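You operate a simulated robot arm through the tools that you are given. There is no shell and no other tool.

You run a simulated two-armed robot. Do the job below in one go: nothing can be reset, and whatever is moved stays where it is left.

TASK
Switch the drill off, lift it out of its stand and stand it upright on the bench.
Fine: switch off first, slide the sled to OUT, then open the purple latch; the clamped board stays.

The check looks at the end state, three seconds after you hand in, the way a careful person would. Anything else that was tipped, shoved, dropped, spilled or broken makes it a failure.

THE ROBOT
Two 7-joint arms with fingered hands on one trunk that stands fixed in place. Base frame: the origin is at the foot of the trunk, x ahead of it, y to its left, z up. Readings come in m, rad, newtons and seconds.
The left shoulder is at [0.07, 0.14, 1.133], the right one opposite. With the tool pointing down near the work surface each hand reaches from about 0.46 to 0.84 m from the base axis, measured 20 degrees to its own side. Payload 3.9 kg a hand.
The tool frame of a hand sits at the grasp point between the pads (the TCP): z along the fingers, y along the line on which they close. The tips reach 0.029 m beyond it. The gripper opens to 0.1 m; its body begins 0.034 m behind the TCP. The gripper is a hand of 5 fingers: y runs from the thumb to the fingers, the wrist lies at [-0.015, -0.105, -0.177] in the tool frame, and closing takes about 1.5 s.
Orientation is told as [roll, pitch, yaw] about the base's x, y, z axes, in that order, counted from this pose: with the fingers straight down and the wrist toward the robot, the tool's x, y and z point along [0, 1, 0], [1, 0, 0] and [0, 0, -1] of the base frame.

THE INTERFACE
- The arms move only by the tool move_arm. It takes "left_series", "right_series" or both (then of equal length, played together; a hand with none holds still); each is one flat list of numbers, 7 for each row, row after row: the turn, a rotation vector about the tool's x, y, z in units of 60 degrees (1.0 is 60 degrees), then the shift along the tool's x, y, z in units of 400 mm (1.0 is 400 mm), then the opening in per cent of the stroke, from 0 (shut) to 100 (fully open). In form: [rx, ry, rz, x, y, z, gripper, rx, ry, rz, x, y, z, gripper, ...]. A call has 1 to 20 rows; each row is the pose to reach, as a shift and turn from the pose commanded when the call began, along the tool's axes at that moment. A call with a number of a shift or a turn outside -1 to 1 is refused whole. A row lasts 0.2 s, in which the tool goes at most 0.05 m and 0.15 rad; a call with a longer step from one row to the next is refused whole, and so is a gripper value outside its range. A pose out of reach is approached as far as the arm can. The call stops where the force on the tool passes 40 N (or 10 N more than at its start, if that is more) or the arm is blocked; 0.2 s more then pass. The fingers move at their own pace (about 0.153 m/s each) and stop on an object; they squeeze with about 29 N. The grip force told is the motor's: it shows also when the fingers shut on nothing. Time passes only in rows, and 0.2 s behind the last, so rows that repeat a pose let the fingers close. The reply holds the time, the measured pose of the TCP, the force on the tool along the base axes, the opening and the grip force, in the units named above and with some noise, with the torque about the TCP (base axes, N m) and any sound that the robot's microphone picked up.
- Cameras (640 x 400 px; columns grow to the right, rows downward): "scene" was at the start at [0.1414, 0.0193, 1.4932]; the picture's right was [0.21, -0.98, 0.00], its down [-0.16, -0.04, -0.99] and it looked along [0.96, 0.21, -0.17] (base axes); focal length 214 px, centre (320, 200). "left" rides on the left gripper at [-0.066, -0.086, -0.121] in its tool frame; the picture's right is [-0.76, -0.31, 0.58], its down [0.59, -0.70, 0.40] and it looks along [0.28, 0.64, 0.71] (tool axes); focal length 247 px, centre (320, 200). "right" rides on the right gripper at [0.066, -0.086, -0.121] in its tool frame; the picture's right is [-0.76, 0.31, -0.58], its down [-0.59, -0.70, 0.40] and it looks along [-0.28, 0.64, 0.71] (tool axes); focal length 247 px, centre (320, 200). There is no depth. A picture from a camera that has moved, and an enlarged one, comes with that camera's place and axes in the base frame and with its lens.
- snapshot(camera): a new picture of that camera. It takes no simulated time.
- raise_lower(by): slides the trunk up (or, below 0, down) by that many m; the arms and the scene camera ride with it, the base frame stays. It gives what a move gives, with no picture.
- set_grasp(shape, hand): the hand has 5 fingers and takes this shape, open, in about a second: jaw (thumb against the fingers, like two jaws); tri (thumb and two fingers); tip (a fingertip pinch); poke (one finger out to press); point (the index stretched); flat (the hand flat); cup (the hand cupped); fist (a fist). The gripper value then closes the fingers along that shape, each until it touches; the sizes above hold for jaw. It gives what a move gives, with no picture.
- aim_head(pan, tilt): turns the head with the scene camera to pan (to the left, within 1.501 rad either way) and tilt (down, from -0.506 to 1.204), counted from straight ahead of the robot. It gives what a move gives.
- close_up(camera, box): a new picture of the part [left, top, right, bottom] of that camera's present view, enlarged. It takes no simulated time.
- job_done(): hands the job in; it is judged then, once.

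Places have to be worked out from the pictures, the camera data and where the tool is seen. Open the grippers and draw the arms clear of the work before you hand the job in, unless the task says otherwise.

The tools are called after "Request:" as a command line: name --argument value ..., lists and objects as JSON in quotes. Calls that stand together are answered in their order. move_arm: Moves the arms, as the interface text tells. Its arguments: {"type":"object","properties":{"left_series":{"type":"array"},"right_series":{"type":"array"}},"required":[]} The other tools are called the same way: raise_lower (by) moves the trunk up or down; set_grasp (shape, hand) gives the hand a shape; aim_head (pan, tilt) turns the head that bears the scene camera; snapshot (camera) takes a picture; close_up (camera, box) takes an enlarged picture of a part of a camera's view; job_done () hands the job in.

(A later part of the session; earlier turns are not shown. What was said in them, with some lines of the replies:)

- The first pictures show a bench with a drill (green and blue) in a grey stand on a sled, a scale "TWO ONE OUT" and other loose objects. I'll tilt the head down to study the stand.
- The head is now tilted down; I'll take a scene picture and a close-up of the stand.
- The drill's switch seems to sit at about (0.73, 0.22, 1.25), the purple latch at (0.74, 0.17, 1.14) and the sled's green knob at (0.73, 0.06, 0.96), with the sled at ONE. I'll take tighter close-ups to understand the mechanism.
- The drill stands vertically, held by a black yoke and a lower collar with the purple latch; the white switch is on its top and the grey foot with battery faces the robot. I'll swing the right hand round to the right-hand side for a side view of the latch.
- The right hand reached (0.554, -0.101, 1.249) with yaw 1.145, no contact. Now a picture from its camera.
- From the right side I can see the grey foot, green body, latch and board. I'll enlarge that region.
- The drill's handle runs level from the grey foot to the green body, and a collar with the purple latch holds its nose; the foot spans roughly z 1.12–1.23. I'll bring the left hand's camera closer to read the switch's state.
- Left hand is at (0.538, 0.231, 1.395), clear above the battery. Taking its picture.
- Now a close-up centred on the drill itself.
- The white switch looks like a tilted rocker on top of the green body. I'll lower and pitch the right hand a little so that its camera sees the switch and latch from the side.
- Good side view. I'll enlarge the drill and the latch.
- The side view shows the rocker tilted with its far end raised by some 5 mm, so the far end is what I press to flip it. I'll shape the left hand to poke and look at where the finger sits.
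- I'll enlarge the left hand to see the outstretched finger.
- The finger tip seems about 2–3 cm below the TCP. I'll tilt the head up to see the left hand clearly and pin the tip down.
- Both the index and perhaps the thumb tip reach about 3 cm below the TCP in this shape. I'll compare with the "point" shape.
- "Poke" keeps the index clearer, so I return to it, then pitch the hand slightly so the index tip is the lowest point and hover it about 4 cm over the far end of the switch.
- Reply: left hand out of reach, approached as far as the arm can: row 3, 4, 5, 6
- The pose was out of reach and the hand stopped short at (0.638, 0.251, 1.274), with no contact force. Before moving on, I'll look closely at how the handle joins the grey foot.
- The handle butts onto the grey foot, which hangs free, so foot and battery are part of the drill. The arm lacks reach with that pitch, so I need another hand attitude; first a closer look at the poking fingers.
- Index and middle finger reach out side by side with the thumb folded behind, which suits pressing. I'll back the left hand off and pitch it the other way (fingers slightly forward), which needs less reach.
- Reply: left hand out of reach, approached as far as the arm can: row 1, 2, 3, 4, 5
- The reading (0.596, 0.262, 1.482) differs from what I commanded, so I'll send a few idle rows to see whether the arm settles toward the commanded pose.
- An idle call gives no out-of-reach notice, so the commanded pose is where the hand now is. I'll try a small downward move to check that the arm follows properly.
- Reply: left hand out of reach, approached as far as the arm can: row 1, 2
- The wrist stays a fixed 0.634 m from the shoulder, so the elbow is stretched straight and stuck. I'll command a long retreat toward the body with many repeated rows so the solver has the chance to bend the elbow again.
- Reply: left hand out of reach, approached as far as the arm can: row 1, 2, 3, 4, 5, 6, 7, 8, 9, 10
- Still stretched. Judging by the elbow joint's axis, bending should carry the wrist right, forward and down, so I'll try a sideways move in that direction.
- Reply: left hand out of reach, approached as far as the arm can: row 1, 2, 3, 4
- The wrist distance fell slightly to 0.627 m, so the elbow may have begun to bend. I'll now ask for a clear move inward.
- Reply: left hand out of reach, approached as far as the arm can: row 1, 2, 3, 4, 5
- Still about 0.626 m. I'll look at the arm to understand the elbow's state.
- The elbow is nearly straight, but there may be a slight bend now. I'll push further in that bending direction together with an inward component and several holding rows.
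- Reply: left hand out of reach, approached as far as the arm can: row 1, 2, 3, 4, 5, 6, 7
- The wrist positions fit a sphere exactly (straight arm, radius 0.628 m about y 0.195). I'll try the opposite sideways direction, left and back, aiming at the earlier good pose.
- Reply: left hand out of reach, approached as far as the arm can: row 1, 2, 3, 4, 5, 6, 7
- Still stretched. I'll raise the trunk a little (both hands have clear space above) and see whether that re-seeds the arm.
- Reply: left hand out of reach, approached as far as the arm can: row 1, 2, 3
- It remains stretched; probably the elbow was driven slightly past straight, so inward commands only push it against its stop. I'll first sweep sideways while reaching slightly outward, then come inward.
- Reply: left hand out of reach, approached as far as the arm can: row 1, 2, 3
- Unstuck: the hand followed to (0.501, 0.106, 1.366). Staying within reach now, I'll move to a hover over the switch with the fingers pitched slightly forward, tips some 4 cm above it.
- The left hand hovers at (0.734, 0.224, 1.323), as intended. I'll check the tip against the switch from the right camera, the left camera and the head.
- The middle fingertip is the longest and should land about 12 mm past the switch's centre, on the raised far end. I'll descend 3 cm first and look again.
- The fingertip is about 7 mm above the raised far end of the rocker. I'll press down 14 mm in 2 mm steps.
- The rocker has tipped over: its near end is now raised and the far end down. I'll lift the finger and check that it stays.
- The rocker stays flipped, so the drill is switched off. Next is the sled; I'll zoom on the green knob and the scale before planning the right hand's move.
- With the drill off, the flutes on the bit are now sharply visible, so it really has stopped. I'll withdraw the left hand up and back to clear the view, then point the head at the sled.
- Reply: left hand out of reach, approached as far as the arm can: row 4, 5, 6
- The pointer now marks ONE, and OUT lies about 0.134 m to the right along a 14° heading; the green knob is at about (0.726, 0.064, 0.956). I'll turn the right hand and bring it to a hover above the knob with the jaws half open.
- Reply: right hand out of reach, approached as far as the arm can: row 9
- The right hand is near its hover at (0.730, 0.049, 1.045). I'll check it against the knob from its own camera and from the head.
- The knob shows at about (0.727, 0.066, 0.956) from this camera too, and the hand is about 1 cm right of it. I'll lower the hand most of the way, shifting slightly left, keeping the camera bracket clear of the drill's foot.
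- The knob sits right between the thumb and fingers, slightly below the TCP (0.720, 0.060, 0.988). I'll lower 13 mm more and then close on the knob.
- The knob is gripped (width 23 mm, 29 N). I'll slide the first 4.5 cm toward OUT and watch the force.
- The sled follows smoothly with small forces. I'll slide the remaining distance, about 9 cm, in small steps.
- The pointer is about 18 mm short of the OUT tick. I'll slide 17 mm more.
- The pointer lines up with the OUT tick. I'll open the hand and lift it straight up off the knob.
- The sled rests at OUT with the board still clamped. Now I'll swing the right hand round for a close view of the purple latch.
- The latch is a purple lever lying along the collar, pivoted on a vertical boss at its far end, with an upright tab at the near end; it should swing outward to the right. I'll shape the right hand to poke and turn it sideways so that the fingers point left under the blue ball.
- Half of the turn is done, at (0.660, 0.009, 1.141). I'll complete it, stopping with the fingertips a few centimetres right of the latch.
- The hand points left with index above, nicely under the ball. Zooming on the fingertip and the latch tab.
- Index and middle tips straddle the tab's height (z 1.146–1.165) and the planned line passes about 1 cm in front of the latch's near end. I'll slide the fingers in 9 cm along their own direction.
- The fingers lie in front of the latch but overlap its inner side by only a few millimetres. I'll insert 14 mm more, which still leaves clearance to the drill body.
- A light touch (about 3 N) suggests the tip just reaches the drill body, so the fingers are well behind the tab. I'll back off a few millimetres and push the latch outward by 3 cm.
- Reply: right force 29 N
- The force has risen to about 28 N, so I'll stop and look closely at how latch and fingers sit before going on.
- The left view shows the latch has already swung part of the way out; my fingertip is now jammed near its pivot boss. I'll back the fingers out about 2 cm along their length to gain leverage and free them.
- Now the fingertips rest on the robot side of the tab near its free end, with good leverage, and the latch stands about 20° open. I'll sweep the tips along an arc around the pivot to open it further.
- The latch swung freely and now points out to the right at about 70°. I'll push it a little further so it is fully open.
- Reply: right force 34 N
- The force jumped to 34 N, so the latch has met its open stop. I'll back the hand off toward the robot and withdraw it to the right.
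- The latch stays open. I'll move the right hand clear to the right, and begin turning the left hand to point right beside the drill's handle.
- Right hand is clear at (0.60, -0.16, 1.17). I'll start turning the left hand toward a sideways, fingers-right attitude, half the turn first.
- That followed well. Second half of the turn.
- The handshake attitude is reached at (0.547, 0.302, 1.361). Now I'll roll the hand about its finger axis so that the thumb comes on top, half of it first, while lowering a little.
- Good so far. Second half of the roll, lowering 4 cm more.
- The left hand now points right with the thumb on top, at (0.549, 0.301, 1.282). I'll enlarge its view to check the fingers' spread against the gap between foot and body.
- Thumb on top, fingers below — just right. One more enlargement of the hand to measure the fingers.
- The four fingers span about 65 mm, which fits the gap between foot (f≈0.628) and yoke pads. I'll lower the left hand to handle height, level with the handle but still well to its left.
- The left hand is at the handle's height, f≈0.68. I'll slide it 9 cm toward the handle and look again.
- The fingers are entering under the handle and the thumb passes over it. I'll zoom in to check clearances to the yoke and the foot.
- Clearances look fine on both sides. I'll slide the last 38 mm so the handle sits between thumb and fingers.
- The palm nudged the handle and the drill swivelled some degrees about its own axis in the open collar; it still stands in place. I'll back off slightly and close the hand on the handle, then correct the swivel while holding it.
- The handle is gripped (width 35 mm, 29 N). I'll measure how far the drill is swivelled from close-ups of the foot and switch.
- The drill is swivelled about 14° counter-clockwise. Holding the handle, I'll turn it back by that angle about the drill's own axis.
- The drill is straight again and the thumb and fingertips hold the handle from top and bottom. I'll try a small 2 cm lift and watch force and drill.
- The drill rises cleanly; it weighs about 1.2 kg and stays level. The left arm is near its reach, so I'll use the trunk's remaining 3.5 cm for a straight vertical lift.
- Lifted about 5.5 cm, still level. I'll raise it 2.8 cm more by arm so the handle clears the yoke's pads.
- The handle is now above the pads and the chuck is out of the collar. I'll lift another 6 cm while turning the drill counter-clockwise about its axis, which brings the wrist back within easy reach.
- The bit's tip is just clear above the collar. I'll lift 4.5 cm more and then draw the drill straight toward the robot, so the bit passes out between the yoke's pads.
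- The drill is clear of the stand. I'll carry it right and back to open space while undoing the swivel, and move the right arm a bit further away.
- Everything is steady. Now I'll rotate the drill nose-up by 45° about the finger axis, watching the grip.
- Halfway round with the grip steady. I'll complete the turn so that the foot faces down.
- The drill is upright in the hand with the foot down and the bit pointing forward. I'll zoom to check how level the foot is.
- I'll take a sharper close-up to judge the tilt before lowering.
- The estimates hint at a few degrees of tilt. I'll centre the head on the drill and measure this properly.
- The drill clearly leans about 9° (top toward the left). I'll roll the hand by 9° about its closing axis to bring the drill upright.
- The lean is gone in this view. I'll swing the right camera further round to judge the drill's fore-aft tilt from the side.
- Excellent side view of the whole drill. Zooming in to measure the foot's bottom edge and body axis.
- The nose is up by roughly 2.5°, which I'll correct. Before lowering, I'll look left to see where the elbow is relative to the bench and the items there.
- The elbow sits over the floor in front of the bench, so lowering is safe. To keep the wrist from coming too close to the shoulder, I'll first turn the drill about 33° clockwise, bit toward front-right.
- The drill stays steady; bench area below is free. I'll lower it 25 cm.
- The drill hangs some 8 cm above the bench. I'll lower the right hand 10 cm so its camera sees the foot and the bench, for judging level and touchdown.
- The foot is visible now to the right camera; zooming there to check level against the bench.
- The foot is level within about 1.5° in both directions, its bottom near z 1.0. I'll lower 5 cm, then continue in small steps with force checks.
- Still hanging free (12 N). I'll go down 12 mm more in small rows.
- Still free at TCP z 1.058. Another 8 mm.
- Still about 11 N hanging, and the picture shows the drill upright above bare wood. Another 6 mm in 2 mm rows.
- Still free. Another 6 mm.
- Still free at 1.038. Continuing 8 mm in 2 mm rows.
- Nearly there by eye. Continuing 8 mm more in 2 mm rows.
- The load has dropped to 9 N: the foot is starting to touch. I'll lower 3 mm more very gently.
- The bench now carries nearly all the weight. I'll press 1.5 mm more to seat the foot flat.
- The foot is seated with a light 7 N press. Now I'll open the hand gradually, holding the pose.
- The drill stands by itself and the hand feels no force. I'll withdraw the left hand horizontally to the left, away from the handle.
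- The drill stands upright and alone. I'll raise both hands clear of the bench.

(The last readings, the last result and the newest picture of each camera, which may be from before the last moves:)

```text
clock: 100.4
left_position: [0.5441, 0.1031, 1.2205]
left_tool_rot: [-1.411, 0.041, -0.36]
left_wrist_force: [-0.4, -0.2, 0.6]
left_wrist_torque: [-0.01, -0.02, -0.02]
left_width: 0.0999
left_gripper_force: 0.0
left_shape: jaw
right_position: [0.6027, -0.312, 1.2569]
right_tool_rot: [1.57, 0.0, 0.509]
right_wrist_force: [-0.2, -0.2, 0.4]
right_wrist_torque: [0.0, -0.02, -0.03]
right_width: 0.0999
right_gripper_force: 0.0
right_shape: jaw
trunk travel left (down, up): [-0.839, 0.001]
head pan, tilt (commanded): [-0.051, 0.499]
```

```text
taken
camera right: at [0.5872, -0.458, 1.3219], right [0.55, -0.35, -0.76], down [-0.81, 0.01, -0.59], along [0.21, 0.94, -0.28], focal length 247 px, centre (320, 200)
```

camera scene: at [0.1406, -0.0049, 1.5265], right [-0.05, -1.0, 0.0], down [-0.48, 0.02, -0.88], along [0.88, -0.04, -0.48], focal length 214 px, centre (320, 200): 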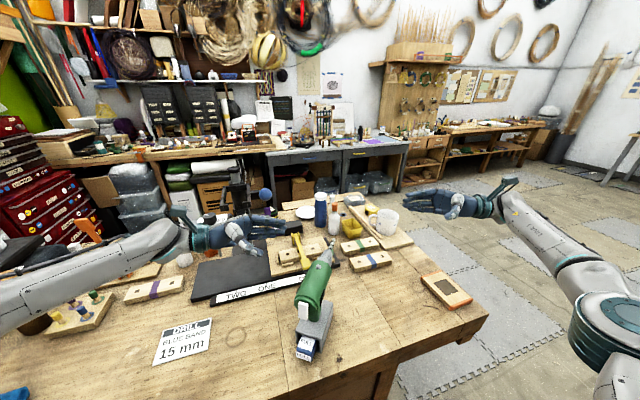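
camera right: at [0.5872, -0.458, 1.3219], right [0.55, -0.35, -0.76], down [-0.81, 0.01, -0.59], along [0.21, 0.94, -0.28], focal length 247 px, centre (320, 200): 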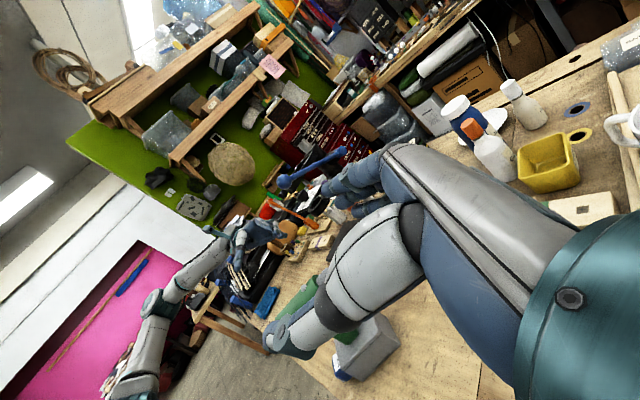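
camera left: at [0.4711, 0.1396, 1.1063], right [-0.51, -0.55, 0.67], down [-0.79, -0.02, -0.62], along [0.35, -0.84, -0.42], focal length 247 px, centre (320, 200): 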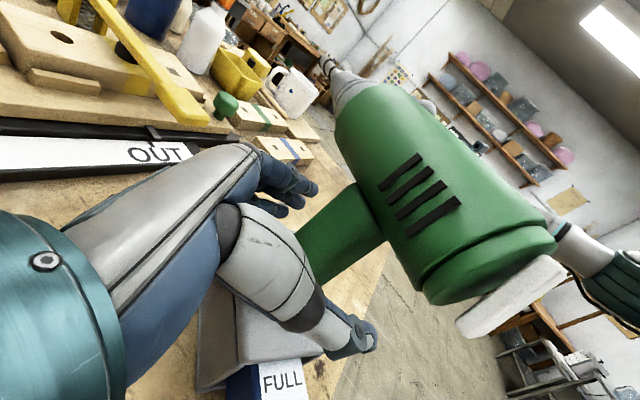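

Both hands are up. I'll draw the left hand a little further back from the stand and drill, then check the whole work area.

Request:
move_arm --left_series '[0, 0, 0, -0.02, -0.07, -0.045, 100, 0, 0, 0, -0.04, -0.14, -0.09, 100, 0, 0, 0, -0.06, -0.21, -0.135, 100]'

Request:
aim_head --pan 0.05 --tilt 0.7

Request:
snapshot --camera "scene"

Request:
close_up --camera "scene" --box '[220, 120, 420, 300]'

```text
clock: 101.2
left_position: [0.4801, 0.1796, 1.2539]
left_tool_rot: [-1.411, 0.039, -0.359]
left_wrist_force: [0.1, -0.4, -0.1]
left_wrist_torque: [-0.02, 0.01, 0.01]
left_width: 0.1
left_gripper_force: 0.0
left_shape: jaw
right_position: [0.6024, -0.3112, 1.2556]
right_tool_rot: [1.571, 0.001, 0.509]
right_wrist_force: [-0.3, -0.6, -0.3]
right_wrist_torque: [-0.01, 0.01, 0.04]
right_width: 0.0998
right_gripper_force: 0.0
right_shape: jaw
trunk travel left (down, up): [-0.839, 0.001]
head pan, tilt (commanded): [-0.051, 0.499]
```

```text
clock: 101.9
left_position: [0.4813, 0.1784, 1.2546]
left_tool_rot: [-1.409, 0.041, -0.359]
left_wrist_force: [0.2, 0.1, -0.3]
left_wrist_torque: [0.0, 0.0, 0.0]
left_width: 0.0995
left_gripper_force: 0.0
left_shape: jaw
right_position: [0.6026, -0.3126, 1.2553]
right_tool_rot: [1.572, 0.001, 0.512]
right_wrist_force: [0.3, -0.7, -0.5]
right_wrist_torque: [0.0, 0.03, -0.03]
right_width: 0.0998
right_gripper_force: 0.1
right_shape: jaw
trunk travel left (down, up): [-0.839, 0.001]
head pan, tilt (commanded): [0.051, 0.7]
```

```text
taken
camera scene: at [0.1355, 0.0039, 1.5088], right [0.05, -1.0, 0.0], down [-0.64, -0.03, -0.77], along [0.76, 0.04, -0.64], focal length 214 px, centre (320, 200)
```

scene: 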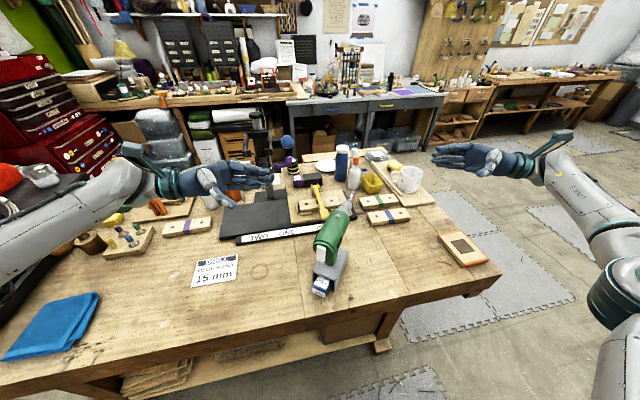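

```text
2.22 times, centred on (320, 210) of scene
camera zoom: at [0.1355, 0.0039, 1.5088], right [0.05, -1.0, 0.0], down [-0.64, -0.03, -0.77], along [0.76, 0.04, -0.64], focal length 477 px, centre (320, 178)
```

zoom: 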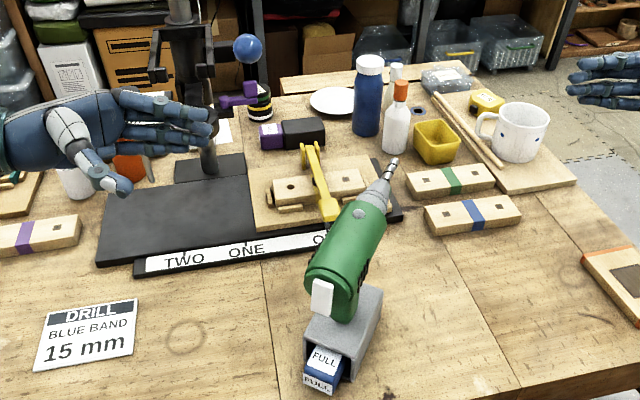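

Everything looks in order: drill upright, latch open, board still clamped. A last close-up of the switch and of the sled pointer.

Request:
close_up --camera "scene" --box '[300, 220, 370, 300]'

Request:
close_up --camera "left" --box '[0, 0, 320, 200]'

Request:
close_up --camera "right" --box '[200, 180, 440, 400]'

```text
5.00 times, centred on (335, 260) of scene
camera zoom: at [0.1355, 0.0039, 1.5088], right [0.05, -1.0, 0.0], down [-0.64, -0.03, -0.77], along [0.76, 0.04, -0.64], focal length 1072 px, centre (245, -100)
```

zoom: 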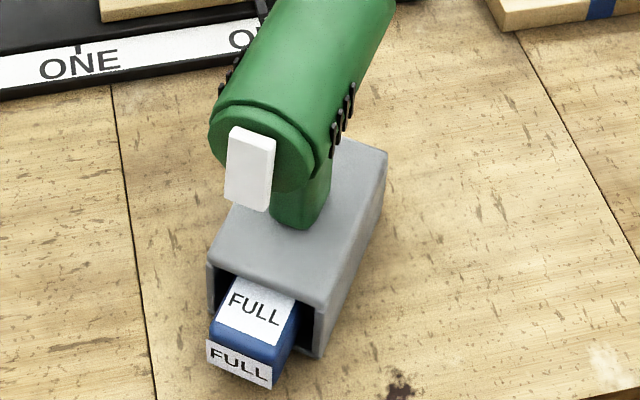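

```text
2.00 times, centred on (160, 100) of left
camera zoom: at [0.4425, 0.3094, 1.3425], right [-0.51, -0.55, 0.67], down [-0.79, -0.02, -0.62], along [0.35, -0.84, -0.42], focal length 494 px, centre (640, 400)
```

zoom: 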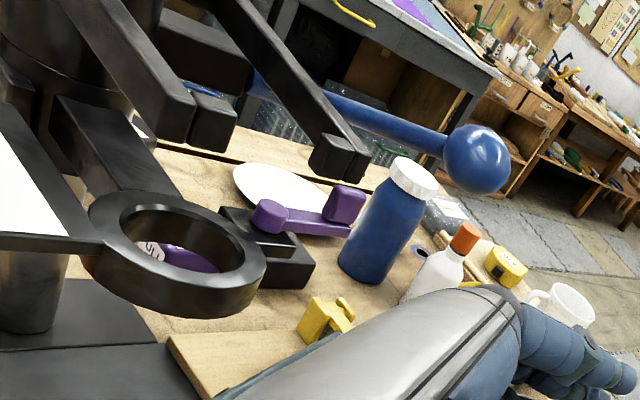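

```text
1.82 times, centred on (320, 290) of right
camera zoom: at [0.5881, -0.4577, 1.3211], right [0.55, -0.35, -0.76], down [-0.81, 0.01, -0.59], along [0.21, 0.94, -0.28], focal length 449 px, centre (320, 36)
```

zoom: 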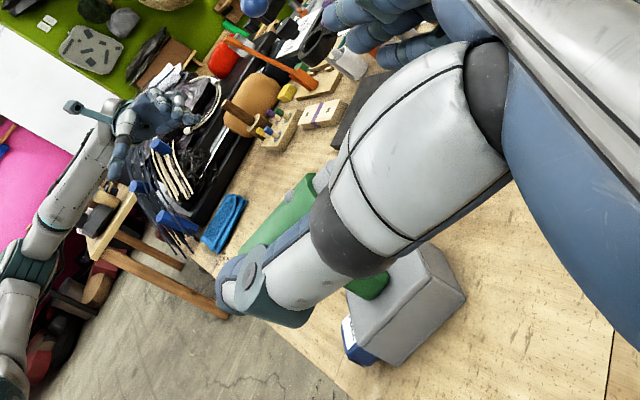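

The switch's lower end stands proud (off), the collar is empty with its latch open, the sled is at OUT with its board clamped, and the drill stands upright on bare bench with both hands open and clear. I'm handing the job in.

Request:
job_done

```text
The job is handed in.
```

I switched the drill off, slid the sled to OUT, opened the purple latch and lifted the drill out. It now stands upright on its foot on the bare bench in front of the stand. The job is handed in; no verdict has come back yet.

- **Switch:** the white rocker flipped and stayed flipped. The bit's flutes looked sharp afterwards, so it had stopped turning.
- **Sled:** the pointer lined up with the OUT tick when I let go of the knob, and nothing touched it afterwards. In the last pictures the pointer itself was hidden behind the drill. The board is still clamped.
- **Latch:** it is swung out to its stop. It took two pushes, because my finger first jammed near the pivot.
- **Lift:** my palm swivelled the drill about 14° in the open collar as I reached for the handle. I turned it straight again before lifting, and it came out without touching the stand that I could see.
- **Standing:** the foot was level to within about 1.5° before touchdown. I pressed it down lightly and let go, and the drill stayed put.

Both hands are open and clear of the work, and in the final pictures nothing else looks moved or tipped.
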